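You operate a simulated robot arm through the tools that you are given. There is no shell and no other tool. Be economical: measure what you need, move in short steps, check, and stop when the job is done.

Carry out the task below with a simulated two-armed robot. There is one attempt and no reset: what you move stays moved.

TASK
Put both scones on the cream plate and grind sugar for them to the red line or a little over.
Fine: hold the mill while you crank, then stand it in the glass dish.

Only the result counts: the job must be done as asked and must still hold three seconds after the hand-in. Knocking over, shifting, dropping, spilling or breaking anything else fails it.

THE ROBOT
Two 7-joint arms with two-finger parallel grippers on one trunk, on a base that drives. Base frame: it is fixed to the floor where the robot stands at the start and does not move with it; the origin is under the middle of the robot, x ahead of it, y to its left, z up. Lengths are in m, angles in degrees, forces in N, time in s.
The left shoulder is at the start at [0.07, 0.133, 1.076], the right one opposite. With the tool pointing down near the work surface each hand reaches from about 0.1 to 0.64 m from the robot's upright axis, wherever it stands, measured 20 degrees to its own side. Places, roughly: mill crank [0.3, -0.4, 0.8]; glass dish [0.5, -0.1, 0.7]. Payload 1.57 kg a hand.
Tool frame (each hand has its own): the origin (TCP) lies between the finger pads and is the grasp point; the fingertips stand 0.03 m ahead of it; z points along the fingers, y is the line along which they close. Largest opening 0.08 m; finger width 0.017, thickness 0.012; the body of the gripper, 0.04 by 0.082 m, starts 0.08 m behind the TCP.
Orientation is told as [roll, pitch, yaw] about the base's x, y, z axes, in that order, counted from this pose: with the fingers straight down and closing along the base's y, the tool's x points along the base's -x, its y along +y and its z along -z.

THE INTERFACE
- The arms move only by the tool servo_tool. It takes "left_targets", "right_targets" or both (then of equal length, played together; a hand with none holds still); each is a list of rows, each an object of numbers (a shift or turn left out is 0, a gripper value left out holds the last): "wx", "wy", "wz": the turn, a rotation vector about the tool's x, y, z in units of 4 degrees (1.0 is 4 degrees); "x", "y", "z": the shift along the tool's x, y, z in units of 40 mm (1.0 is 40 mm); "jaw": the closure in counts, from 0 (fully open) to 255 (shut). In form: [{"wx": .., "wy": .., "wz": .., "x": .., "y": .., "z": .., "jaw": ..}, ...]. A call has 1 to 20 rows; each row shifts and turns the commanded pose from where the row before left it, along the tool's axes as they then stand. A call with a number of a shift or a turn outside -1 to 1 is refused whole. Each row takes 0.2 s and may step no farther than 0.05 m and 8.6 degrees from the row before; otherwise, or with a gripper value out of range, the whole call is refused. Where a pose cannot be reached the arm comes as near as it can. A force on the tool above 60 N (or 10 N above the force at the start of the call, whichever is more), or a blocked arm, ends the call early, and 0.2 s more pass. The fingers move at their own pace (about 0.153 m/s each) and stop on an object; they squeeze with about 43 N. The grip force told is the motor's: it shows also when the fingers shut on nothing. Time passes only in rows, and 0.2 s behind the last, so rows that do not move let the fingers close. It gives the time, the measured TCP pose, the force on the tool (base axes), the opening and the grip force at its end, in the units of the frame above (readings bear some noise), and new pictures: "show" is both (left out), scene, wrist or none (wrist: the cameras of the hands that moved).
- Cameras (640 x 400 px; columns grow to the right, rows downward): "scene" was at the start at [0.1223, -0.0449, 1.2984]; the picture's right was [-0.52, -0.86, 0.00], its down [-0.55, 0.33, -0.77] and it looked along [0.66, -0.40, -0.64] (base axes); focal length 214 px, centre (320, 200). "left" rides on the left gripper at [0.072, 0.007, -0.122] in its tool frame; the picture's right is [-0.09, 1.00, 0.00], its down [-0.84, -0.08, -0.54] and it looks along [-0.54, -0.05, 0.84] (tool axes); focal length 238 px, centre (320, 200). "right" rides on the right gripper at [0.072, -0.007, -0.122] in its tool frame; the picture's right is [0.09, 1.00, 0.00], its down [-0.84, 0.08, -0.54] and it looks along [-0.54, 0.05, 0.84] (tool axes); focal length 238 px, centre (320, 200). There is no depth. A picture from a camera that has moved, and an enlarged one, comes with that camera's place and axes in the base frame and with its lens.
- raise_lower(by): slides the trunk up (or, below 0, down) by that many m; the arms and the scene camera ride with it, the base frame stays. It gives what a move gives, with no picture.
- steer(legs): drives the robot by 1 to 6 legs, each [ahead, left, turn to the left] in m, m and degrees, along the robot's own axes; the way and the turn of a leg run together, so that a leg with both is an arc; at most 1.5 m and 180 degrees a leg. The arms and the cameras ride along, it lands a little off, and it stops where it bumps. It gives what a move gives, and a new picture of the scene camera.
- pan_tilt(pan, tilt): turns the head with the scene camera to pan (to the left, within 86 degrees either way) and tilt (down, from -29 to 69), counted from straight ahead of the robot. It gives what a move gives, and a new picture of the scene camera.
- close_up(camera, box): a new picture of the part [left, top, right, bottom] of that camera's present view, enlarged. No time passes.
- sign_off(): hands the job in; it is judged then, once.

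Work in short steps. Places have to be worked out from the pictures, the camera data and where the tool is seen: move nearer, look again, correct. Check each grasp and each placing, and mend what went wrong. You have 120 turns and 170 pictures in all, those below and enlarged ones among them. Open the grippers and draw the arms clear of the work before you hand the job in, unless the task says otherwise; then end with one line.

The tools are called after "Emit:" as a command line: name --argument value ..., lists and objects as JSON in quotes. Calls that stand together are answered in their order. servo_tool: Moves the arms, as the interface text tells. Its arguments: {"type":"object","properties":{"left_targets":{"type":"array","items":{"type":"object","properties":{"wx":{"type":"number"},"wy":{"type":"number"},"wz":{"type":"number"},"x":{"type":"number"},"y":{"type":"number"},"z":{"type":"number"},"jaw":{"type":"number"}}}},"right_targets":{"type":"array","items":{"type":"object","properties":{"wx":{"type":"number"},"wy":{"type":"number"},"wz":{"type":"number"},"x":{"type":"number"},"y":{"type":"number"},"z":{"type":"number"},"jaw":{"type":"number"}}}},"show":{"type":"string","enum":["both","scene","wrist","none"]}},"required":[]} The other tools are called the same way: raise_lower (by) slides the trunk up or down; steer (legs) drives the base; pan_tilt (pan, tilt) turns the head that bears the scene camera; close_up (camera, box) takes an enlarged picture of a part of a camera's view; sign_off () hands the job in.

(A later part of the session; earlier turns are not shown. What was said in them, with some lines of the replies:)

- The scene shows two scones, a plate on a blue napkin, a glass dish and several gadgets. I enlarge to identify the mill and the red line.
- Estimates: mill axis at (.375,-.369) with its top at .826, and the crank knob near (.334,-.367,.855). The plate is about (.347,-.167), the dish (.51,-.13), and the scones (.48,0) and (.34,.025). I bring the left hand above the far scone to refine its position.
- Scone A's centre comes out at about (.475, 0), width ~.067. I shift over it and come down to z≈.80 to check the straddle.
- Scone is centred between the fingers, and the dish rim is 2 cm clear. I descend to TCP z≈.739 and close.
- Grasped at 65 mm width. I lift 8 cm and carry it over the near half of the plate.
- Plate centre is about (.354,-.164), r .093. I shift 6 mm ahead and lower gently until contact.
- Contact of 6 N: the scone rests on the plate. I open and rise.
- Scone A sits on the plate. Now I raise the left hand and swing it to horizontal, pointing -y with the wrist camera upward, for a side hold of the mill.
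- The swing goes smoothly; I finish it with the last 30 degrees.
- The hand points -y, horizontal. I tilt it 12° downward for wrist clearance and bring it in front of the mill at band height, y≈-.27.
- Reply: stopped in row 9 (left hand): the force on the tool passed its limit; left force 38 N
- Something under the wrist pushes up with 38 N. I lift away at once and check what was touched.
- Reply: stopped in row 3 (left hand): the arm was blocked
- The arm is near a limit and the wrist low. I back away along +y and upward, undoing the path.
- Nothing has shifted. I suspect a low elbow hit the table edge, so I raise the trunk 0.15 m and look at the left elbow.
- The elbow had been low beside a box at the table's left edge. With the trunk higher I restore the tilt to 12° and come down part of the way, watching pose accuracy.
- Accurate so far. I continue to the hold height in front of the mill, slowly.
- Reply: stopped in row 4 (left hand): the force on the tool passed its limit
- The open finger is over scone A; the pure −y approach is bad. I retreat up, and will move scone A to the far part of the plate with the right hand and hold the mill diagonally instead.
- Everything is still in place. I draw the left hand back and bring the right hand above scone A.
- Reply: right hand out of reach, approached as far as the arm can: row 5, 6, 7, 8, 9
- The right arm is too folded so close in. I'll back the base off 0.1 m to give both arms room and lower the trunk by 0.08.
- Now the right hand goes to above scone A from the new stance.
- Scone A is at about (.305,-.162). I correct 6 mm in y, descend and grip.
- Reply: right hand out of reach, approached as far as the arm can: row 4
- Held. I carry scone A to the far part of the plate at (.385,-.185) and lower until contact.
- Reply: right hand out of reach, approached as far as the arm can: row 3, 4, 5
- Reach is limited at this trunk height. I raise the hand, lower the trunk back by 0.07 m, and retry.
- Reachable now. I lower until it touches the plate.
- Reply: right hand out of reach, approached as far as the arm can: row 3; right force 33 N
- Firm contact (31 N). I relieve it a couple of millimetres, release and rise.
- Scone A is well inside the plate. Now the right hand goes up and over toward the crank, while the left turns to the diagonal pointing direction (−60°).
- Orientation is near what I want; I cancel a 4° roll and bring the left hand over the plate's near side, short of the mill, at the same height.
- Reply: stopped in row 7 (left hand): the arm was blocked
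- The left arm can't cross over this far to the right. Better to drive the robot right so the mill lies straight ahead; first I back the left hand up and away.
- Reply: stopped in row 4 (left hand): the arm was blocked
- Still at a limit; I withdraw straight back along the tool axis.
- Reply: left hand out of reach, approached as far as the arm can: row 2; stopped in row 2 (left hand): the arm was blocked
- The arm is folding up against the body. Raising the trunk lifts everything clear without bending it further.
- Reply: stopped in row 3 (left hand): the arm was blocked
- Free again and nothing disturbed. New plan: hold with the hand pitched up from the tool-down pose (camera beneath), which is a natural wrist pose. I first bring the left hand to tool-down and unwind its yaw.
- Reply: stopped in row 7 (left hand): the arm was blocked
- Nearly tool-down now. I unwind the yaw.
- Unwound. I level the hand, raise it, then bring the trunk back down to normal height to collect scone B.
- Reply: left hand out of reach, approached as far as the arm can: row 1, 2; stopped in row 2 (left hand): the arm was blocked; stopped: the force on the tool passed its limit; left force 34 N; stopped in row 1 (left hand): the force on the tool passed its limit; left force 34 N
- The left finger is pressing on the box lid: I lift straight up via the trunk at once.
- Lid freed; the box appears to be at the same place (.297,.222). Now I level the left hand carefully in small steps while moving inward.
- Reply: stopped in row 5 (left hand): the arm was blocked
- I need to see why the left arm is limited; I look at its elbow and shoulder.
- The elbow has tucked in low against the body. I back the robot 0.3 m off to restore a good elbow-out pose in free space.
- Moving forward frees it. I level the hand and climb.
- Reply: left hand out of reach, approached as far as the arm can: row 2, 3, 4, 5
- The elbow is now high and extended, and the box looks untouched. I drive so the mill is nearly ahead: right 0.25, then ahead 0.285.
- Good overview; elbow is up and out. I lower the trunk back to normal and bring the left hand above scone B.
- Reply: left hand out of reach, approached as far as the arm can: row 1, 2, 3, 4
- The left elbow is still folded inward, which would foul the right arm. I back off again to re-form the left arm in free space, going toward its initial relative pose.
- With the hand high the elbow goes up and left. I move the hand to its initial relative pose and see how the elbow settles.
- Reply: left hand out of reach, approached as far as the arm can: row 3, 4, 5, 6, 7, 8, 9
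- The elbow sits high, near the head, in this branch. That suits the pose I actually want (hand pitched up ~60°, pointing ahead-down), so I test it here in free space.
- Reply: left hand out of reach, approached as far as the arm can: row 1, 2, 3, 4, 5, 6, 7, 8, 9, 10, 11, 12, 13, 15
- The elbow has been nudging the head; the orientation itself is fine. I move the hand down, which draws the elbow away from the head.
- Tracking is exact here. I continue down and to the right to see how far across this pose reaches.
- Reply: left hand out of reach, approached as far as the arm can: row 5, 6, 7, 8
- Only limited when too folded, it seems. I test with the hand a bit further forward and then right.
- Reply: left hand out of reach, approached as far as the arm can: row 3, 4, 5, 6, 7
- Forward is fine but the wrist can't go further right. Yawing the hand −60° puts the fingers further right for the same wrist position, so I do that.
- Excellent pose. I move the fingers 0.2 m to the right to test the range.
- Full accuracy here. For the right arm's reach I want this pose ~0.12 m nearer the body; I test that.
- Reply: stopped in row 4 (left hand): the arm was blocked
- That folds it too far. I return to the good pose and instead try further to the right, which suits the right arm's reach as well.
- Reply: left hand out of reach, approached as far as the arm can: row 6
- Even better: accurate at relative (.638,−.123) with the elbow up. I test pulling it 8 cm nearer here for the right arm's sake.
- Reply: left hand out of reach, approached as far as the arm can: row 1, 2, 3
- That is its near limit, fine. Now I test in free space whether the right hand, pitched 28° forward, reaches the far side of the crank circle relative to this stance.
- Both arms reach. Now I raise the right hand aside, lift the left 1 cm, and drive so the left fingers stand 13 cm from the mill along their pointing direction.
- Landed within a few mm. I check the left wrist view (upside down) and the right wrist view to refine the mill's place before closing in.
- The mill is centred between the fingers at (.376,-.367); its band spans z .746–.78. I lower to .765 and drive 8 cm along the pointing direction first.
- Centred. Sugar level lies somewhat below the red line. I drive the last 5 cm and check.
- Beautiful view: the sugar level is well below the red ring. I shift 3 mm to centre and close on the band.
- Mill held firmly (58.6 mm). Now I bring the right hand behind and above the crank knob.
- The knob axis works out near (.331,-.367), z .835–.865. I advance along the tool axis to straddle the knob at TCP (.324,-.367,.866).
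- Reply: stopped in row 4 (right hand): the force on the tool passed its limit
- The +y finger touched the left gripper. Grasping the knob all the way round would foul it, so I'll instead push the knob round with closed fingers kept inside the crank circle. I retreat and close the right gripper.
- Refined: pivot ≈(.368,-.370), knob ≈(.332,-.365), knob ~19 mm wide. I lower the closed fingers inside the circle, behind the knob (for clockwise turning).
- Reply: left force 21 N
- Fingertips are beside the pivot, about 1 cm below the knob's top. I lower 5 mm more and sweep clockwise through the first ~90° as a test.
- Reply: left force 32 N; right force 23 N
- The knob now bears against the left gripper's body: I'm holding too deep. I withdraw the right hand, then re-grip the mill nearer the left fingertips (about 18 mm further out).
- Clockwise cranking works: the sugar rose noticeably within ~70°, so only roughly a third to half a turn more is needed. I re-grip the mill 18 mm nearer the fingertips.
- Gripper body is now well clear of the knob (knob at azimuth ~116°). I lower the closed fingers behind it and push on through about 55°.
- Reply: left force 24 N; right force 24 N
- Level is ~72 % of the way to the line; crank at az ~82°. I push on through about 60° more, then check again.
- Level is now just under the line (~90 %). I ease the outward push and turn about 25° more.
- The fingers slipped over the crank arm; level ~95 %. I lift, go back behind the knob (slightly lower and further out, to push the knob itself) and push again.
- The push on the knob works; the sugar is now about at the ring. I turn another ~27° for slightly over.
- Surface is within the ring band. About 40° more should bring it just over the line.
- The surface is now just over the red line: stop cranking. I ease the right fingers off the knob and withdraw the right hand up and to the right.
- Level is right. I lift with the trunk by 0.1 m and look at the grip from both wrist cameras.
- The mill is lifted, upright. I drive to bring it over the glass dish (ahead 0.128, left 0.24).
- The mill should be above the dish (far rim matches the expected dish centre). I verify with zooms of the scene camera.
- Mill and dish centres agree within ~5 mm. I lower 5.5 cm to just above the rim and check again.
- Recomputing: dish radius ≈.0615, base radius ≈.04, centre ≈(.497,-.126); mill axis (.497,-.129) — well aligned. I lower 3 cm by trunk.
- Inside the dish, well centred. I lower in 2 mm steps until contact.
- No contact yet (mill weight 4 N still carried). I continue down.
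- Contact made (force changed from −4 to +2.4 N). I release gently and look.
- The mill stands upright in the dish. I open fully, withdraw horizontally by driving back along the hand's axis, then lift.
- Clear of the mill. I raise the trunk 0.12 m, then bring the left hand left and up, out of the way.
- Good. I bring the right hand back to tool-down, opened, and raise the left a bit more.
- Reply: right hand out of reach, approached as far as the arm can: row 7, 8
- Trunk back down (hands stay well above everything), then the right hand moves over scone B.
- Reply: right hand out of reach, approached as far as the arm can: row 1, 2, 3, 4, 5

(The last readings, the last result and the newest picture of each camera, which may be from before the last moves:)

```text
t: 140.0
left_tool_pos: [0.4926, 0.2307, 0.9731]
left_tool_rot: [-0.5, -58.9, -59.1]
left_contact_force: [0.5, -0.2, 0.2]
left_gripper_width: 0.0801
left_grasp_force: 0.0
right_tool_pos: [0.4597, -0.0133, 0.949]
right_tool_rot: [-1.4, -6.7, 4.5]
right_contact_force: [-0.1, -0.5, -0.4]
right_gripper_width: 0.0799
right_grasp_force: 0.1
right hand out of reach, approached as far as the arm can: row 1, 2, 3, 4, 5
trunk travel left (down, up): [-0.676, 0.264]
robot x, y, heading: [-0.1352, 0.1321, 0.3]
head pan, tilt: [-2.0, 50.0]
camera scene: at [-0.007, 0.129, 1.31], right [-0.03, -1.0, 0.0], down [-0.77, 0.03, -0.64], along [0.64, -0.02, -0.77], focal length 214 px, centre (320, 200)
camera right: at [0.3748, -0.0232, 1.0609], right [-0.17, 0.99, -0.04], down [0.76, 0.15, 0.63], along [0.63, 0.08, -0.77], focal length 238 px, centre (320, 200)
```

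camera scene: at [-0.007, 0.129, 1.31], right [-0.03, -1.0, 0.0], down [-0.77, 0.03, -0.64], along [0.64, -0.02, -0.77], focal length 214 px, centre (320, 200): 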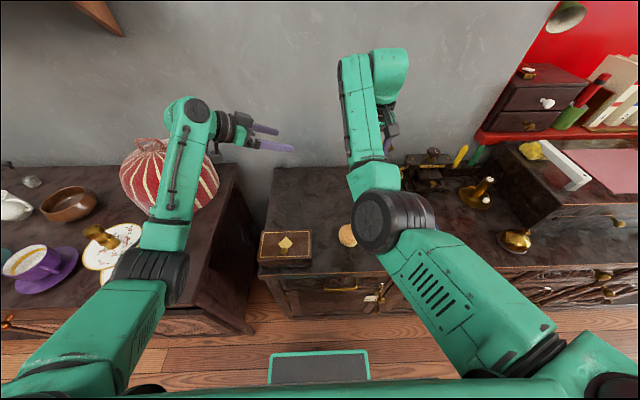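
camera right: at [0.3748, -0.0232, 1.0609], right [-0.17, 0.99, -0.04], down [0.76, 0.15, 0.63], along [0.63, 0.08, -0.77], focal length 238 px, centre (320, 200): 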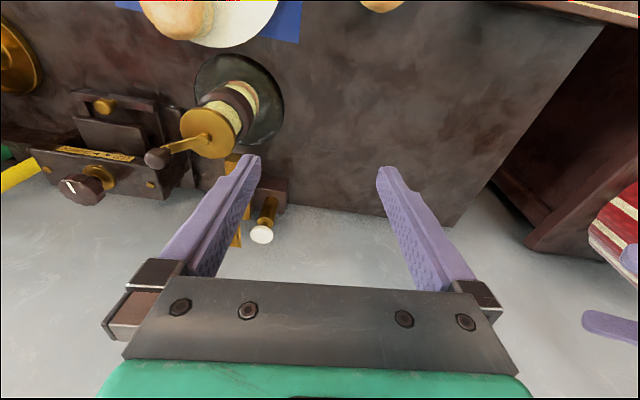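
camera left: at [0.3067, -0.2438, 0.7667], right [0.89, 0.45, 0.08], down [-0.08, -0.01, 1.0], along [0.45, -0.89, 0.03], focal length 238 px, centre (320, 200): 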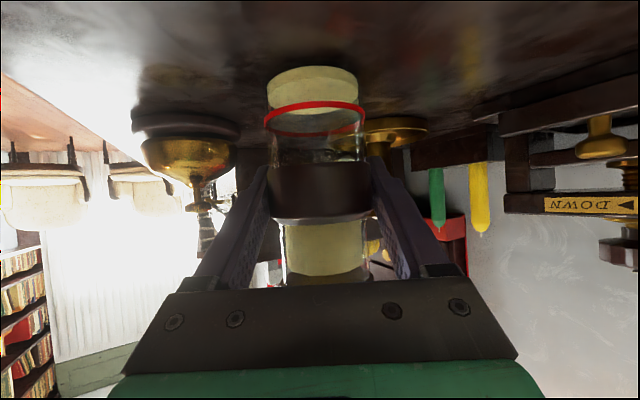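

The right arm can't fold closer, so I let the base do it: drive back 0.12 and left 0.04 so the hand comes above scone B.

Emit:
steer --legs '[[-0.12, 0.038, 0]]'

Emit:
servo_tool --right_targets '[{"wy": 0.8, "wz": 0.5}, {"wy": 0.8, "wz": 0.5}, {}]' --show "wrist"

```text
t: 141.2
left_tool_pos: [0.3756, 0.2687, 0.9724]
left_tool_rot: [-0.4, -58.8, -59.2]
left_contact_force: [-0.2, 0.2, 0.1]
left_gripper_width: 0.0799
left_grasp_force: 0.0
right_tool_pos: [0.3411, 0.0219, 0.9476]
right_tool_rot: [-1.5, -6.7, 4.3]
right_contact_force: [-0.3, 0.7, -0.3]
right_gripper_width: 0.0799
right_grasp_force: 0.1
trunk travel left (down, up): [-0.676, 0.264]
robot x, y, heading: [-0.2532, 0.1689, 0.0]
head pan, tilt: [-2.0, 50.0]
camera scene: at [-0.1251, 0.1659, 1.3099], right [-0.04, -1.0, 0.0], down [-0.77, 0.03, -0.64], along [0.64, -0.02, -0.77], focal length 214 px, centre (320, 200)
```

scene: 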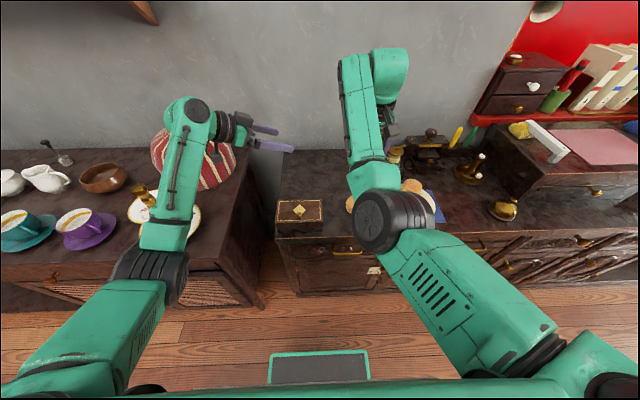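

```text
t: 142.0
left_tool_pos: [0.3745, 0.2669, 0.9726]
left_tool_rot: [-0.4, -58.9, -59.3]
left_contact_force: [0.9, -0.9, 0.6]
left_gripper_width: 0.0801
left_grasp_force: 0.0
right_tool_pos: [0.3397, 0.0222, 0.9483]
right_tool_rot: [-1.1, -0.4, 0.2]
right_contact_force: [-1.1, -0.7, 0.0]
right_gripper_width: 0.0798
right_grasp_force: 0.1
trunk travel left (down, up): [-0.676, 0.264]
robot x, y, heading: [-0.2532, 0.1715, -0.1]
head pan, tilt: [-2.0, 50.0]
camera right: at [0.2678, 0.0184, 1.0699], right [-0.09, 1.0, -0.02], down [0.83, 0.09, 0.54], along [0.54, 0.03, -0.84], focal length 238 px, centre (320, 200)
```

right: 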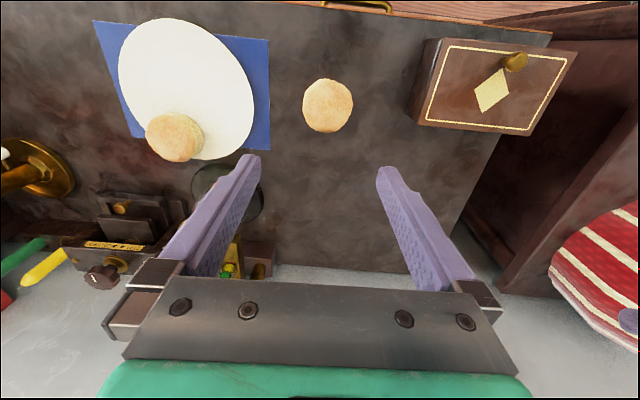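

Level and nearly over scone B at (.333,.026). I descend 10 cm while correcting, and check.

Emit:
servo_tool --right_targets '[{"x": 0.15, "y": 0.1, "z": 0.6}, {"z": 0.65}, {"z": 0.65}, {"z": 0.6}, {}]'

```text
t: 143.2
left_tool_pos: [0.3739, 0.2669, 0.9727]
left_tool_rot: [-0.4, -58.8, -59.2]
left_contact_force: [0.0, -0.1, 0.1]
left_gripper_width: 0.0803
left_grasp_force: 0.0
right_tool_pos: [0.3343, 0.0231, 0.8462]
right_tool_rot: [-1.3, -0.3, 0.3]
right_contact_force: [-0.9, 0.6, 0.1]
right_gripper_width: 0.0798
right_grasp_force: 0.1
trunk travel left (down, up): [-0.676, 0.264]
robot x, y, heading: [-0.2507, 0.1692, -0.0]
head pan, tilt: [-2.0, 50.0]
camera scene: at [-0.1262, 0.1662, 1.31], right [-0.04, -1.0, 0.0], down [-0.77, 0.03, -0.64], along [0.64, -0.02, -0.77], focal length 214 px, centre (320, 200)
camera right: at [0.2624, 0.0192, 0.9682], right [-0.1, 1.0, -0.02], down [0.83, 0.09, 0.54], along [0.54, 0.03, -0.84], focal length 238 px, centre (320, 200)
```

scene: 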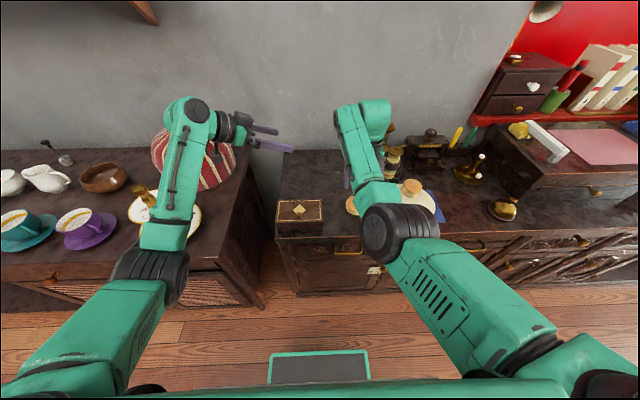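
right: 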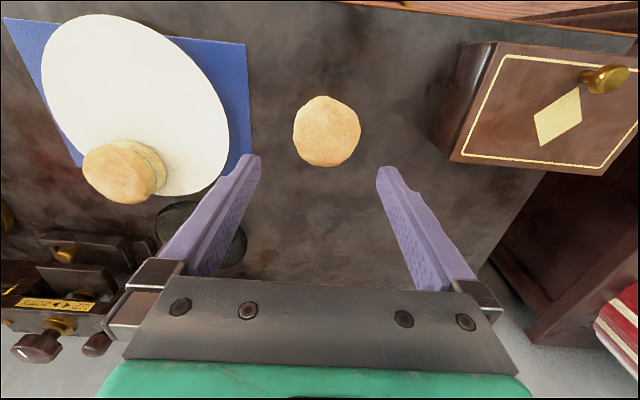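

Centred within 3 mm. I descend and grip scone B.

Emit:
servo_tool --right_targets '[{"x": 0.05, "y": 0.08, "z": 0.65}, {"z": 0.65}, {"z": 0.65}, {"z": 0.62}, {}, {"jaw": 255}, {}, {}]' --show "wrist"

```text
t: 145.0
left_tool_pos: [0.3754, 0.2673, 0.9734]
left_tool_rot: [-0.4, -58.9, -59.4]
left_contact_force: [0.2, 0.1, 0.6]
left_gripper_width: 0.0801
left_grasp_force: 0.1
right_tool_pos: [0.3315, 0.0237, 0.7455]
right_tool_rot: [-1.2, -0.3, 0.3]
right_contact_force: [-0.6, 0.3, 0.7]
right_gripper_width: 0.0651
right_grasp_force: 43.0
trunk travel left (down, up): [-0.676, 0.264]
robot x, y, heading: [-0.2519, 0.1694, 0.0]
head pan, tilt: [-2.0, 50.0]
camera right: at [0.2598, 0.0205, 0.867], right [-0.09, 1.0, -0.02], down [0.83, 0.09, 0.54], along [0.54, 0.03, -0.84], focal length 238 px, centre (320, 200)
```

right: 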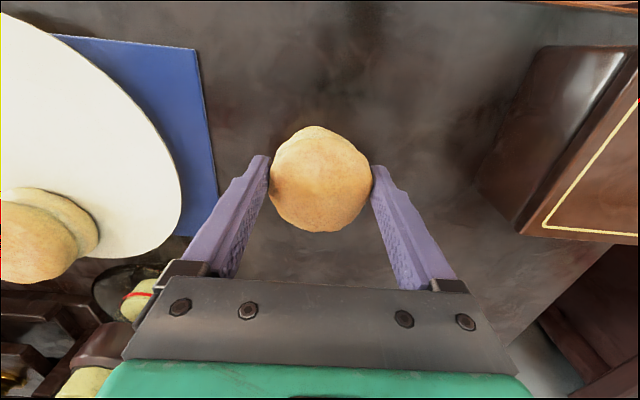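

Gripped (65 mm). I lift 8 cm and drive right 0.155 m to the plate.

Emit:
servo_tool --right_targets '[{"z": -0.7}, {"z": -0.7}, {"z": -0.7}]' --show "none"

Emit:
steer --legs '[[-0.008, -0.155, 0]]'

Emit:
close_up --camera "right" --box '[0, 0, 640, 400]'

```text
t: 145.8
left_tool_pos: [0.3741, 0.2679, 0.9721]
left_tool_rot: [-0.4, -58.8, -59.3]
left_contact_force: [0.3, -0.3, -0.3]
left_gripper_width: 0.0799
left_grasp_force: 0.1
right_tool_pos: [0.3305, 0.0278, 0.8303]
right_tool_rot: [-1.3, -0.3, 0.2]
right_contact_force: [-0.4, 0.3, -0.8]
right_gripper_width: 0.0651
right_grasp_force: 43.4
trunk travel left (down, up): [-0.676, 0.264]
robot x, y, heading: [-0.2541, 0.1684, -0.2]
head pan, tilt: [-2.0, 50.0]
```

```text
t: 147.2
left_tool_pos: [0.3658, 0.1103, 0.9725]
left_tool_rot: [-0.5, -58.9, -59.3]
left_contact_force: [0.1, -0.2, -0.3]
left_gripper_width: 0.0799
left_grasp_force: 0.1
right_tool_pos: [0.3224, -0.13, 0.8296]
right_tool_rot: [-1.2, -0.2, 0.0]
right_contact_force: [-0.6, 0.2, -0.8]
right_gripper_width: 0.0649
right_grasp_force: 43.0
trunk travel left (down, up): [-0.676, 0.264]
robot x, y, heading: [-0.2608, 0.009, -0.2]
head pan, tilt: [-2.0, 50.0]
camera scene: at [-0.1339, 0.009, 1.3099], right [-0.04, -1.0, 0.0], down [-0.77, 0.03, -0.64], along [0.64, -0.02, -0.77], focal length 214 px, centre (320, 200)
```

scene: 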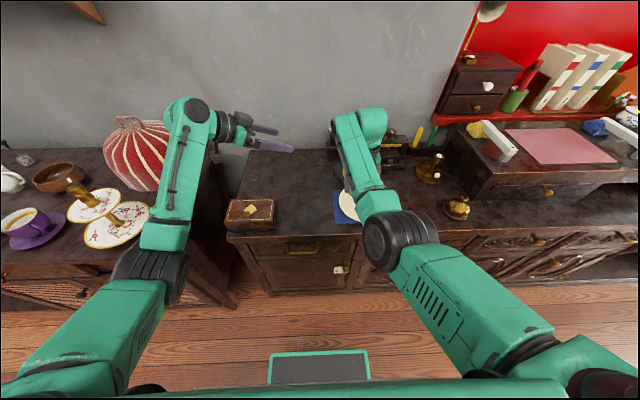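

```text
1.00 times, centred on (320, 200) of right
camera zoom: at [0.2508, -0.1334, 0.9511], right [-0.09, 1.0, -0.02], down [0.83, 0.09, 0.54], along [0.54, 0.03, -0.84], focal length 238 px, centre (320, 200)
```

zoom: 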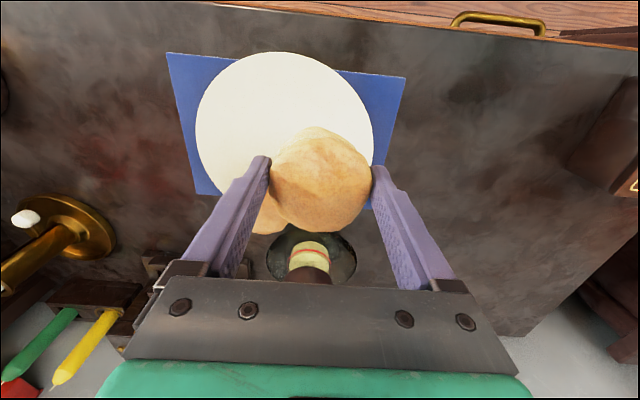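

Plate centre (.351,-.166); scone B at (.322,-.130) is right. I lower to just above contact.

Emit:
servo_tool --right_targets '[{"z": 0.6, "y": -0.08}, {"z": 0.6}, {"z": 0.4}, {"z": 0.06}, {}]' --show "wrist"

```text
t: 148.4
left_tool_pos: [0.3665, 0.1103, 0.9739]
left_tool_rot: [-0.4, -58.8, -59.4]
left_contact_force: [-0.4, 0.7, 0.0]
left_gripper_width: 0.0801
left_grasp_force: 0.0
right_tool_pos: [0.3228, -0.1354, 0.7635]
right_tool_rot: [-1.3, -0.3, 0.1]
right_contact_force: [-0.4, 0.1, -0.5]
right_gripper_width: 0.0648
right_grasp_force: 43.2
trunk travel left (down, up): [-0.676, 0.264]
robot x, y, heading: [-0.2622, 0.0126, -0.3]
head pan, tilt: [-2.0, 50.0]
camera right: at [0.2508, -0.1388, 0.8849], right [-0.09, 1.0, -0.02], down [0.83, 0.09, 0.54], along [0.54, 0.03, -0.84], focal length 238 px, centre (320, 200)
```

right: 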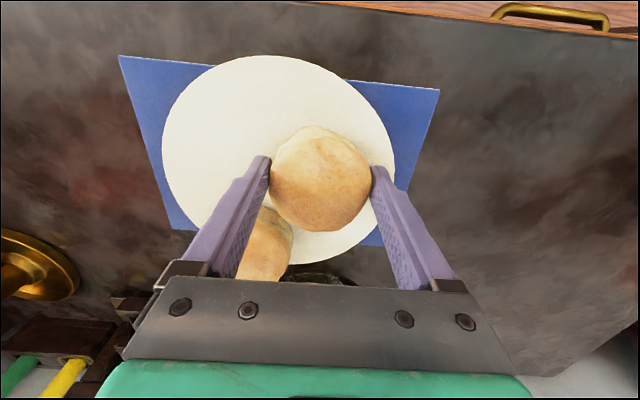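

Emit:
servo_tool --right_targets '[{"z": 0.06}, {"z": 0.05}, {}]' --show "none"

```text
t: 149.2
left_tool_pos: [0.3658, 0.1096, 0.9726]
left_tool_rot: [-0.3, -58.9, -59.4]
left_contact_force: [0.6, -0.6, -0.2]
left_gripper_width: 0.0798
left_grasp_force: 0.1
right_tool_pos: [0.3233, -0.1347, 0.7611]
right_tool_rot: [-1.4, -0.4, 0.0]
right_contact_force: [1.7, -1.2, 8.5]
right_gripper_width: 0.0647
right_grasp_force: 43.1
trunk travel left (down, up): [-0.676, 0.264]
robot x, y, heading: [-0.2598, 0.0116, -0.2]
head pan, tilt: [-2.0, 50.0]
```

Contact at 8.5 N. I release and rise.

Emit:
servo_tool --right_targets '[{"jaw": 0}, {}, {"z": -0.6}, {"z": -0.9}, {"z": -0.9}, {"z": -0.9}, {"z": -0.9}]' --show "both"

```text
t: 150.8
left_tool_pos: [0.3669, 0.1088, 0.974]
left_tool_rot: [-0.4, -58.8, -59.4]
left_contact_force: [-0.2, 0.0, -0.3]
left_gripper_width: 0.0802
left_grasp_force: 0.1
right_tool_pos: [0.3206, -0.1305, 0.9281]
right_tool_rot: [-1.3, -0.3, 0.1]
right_contact_force: [0.6, 0.2, 0.7]
right_gripper_width: 0.08
right_grasp_force: 0.1
trunk travel left (down, up): [-0.676, 0.264]
robot x, y, heading: [-0.2597, 0.014, -0.3]
head pan, tilt: [-2.0, 50.0]
camera scene: at [-0.1346, 0.009, 1.31], right [-0.04, -1.0, 0.0], down [-0.77, 0.03, -0.64], along [0.64, -0.02, -0.77], focal length 214 px, centre (320, 200)
camera right: at [0.2491, -0.134, 1.0485], right [-0.09, 1.0, -0.02], down [0.83, 0.09, 0.54], along [0.54, 0.03, -0.84], focal length 238 px, centre (320, 200)
```

scene: 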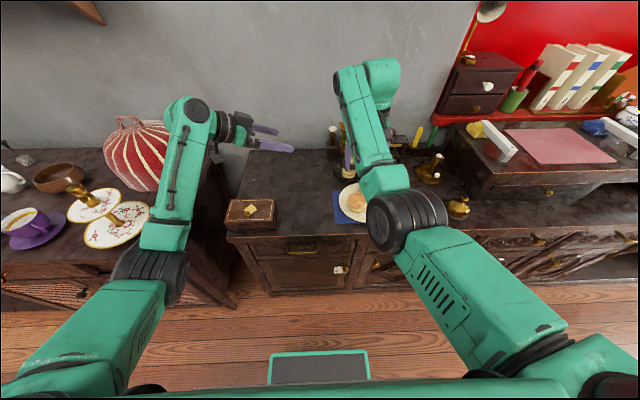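
right: 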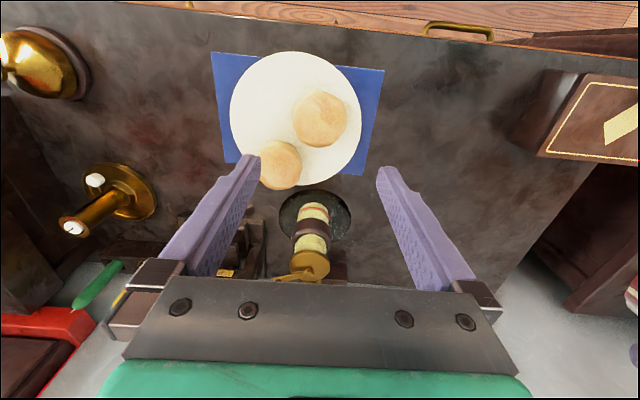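

Both scones are on the plate and the mill stands upright in the dish. I back the robot off and inspect the whole scene.

Emit:
steer --legs '[[-0.4, 0, 0]]'

Emit:
close_up --camera "scene" --box '[220, 80, 460, 220]'

```text
t: 153.3
left_tool_pos: [-0.0349, 0.1102, 0.9729]
left_tool_rot: [-0.3, -58.8, -59.3]
left_contact_force: [-0.6, -0.9, -0.8]
left_gripper_width: 0.08
left_grasp_force: 0.1
right_tool_pos: [-0.0783, -0.1287, 0.9261]
right_tool_rot: [-1.2, -0.2, 0.2]
right_contact_force: [0.0, -0.8, -1.0]
right_gripper_width: 0.0803
right_grasp_force: 0.1
trunk travel left (down, up): [-0.676, 0.264]
robot x, y, heading: [-0.6632, 0.0163, 0.0]
head pan, tilt: [-2.0, 50.0]
camera scene: at [-0.5349, 0.0098, 1.3099], right [-0.04, -1.0, 0.0], down [-0.77, 0.03, -0.64], along [0.64, -0.02, -0.77], focal length 214 px, centre (320, 200)
```

scene: 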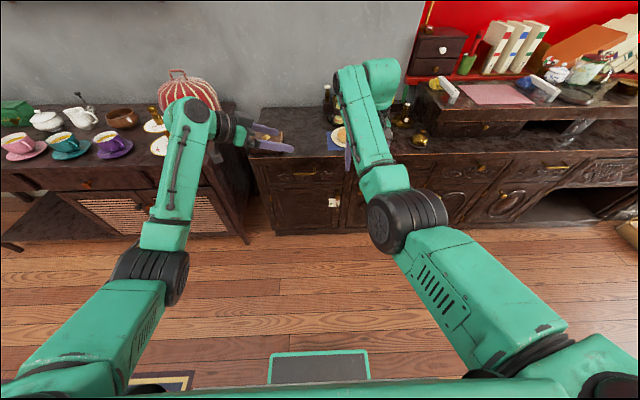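

```text
2.67 times, centred on (340, 150) of scene
camera zoom: at [-0.5349, 0.0098, 1.3099], right [-0.04, -1.0, 0.0], down [-0.77, 0.03, -0.64], along [0.64, -0.02, -0.77], focal length 572 px, centre (267, 333)
```

zoom: 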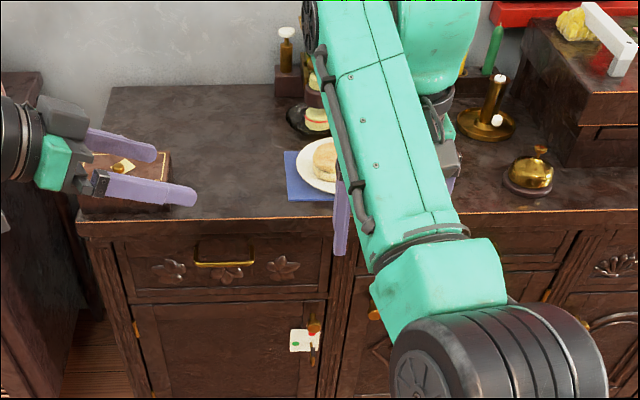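

The plate is hidden by the right arm; I shift the base right a little to see it, mill and box clearly.

Emit:
steer --legs '[[0, -0.14, 0]]'

Emit:
close_up --camera "scene" --box '[190, 80, 350, 180]'

```text
t: 154.7
left_tool_pos: [-0.0342, -0.0298, 0.9729]
left_tool_rot: [-0.5, -58.8, -59.3]
left_contact_force: [-0.1, -0.4, 0.2]
left_gripper_width: 0.0802
left_grasp_force: 0.1
right_tool_pos: [-0.0795, -0.2703, 0.9257]
right_tool_rot: [-1.3, -0.3, -0.1]
right_contact_force: [0.0, 0.4, -0.2]
right_gripper_width: 0.0803
right_grasp_force: 0.1
trunk travel left (down, up): [-0.676, 0.264]
robot x, y, heading: [-0.6648, -0.1267, -0.2]
head pan, tilt: [-2.0, 50.0]
camera scene: at [-0.5357, -0.1304, 1.31], right [-0.04, -1.0, 0.0], down [-0.77, 0.03, -0.64], along [0.64, -0.03, -0.77], focal length 214 px, centre (320, 200)
```

scene: 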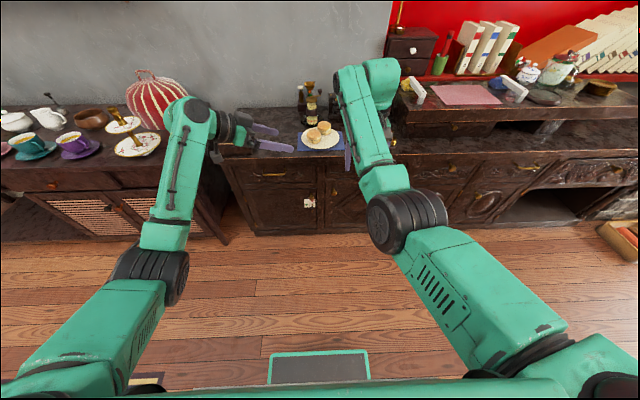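

```text
4.00 times, centred on (270, 130) of scene
camera zoom: at [-0.5357, -0.1304, 1.31], right [-0.04, -1.0, 0.0], down [-0.77, 0.03, -0.64], along [0.64, -0.03, -0.77], focal length 858 px, centre (520, 480)
```

zoom: 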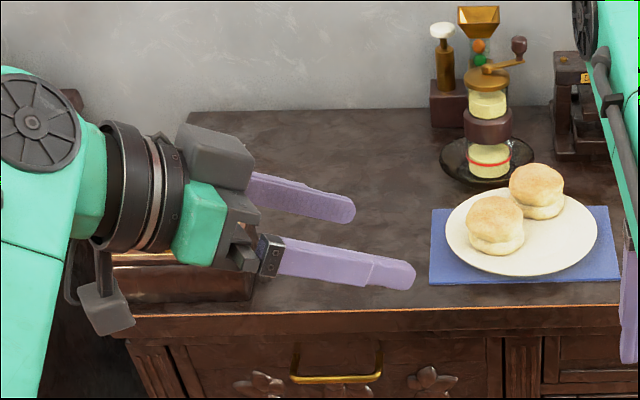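

Both scones sit fully on the plate, and the mill stands upright in the dish with the sugar just over the red line. The grippers are open and both arms are clear of the work, so I hand in.

Emit:
sign_off

```text
The job is handed in.
```

I handed the job in: both scones are on the cream plate, the sugar is ground to just over the red line, and the mill stands upright in the glass dish. The left hand held the mill the whole time the right hand cranked it. While I was repositioning the left arm, one of its fingers pressed on the lid of the small box at the table's left edge with about 30 N. The box's position, estimated from the pictures, came out the same before and after.
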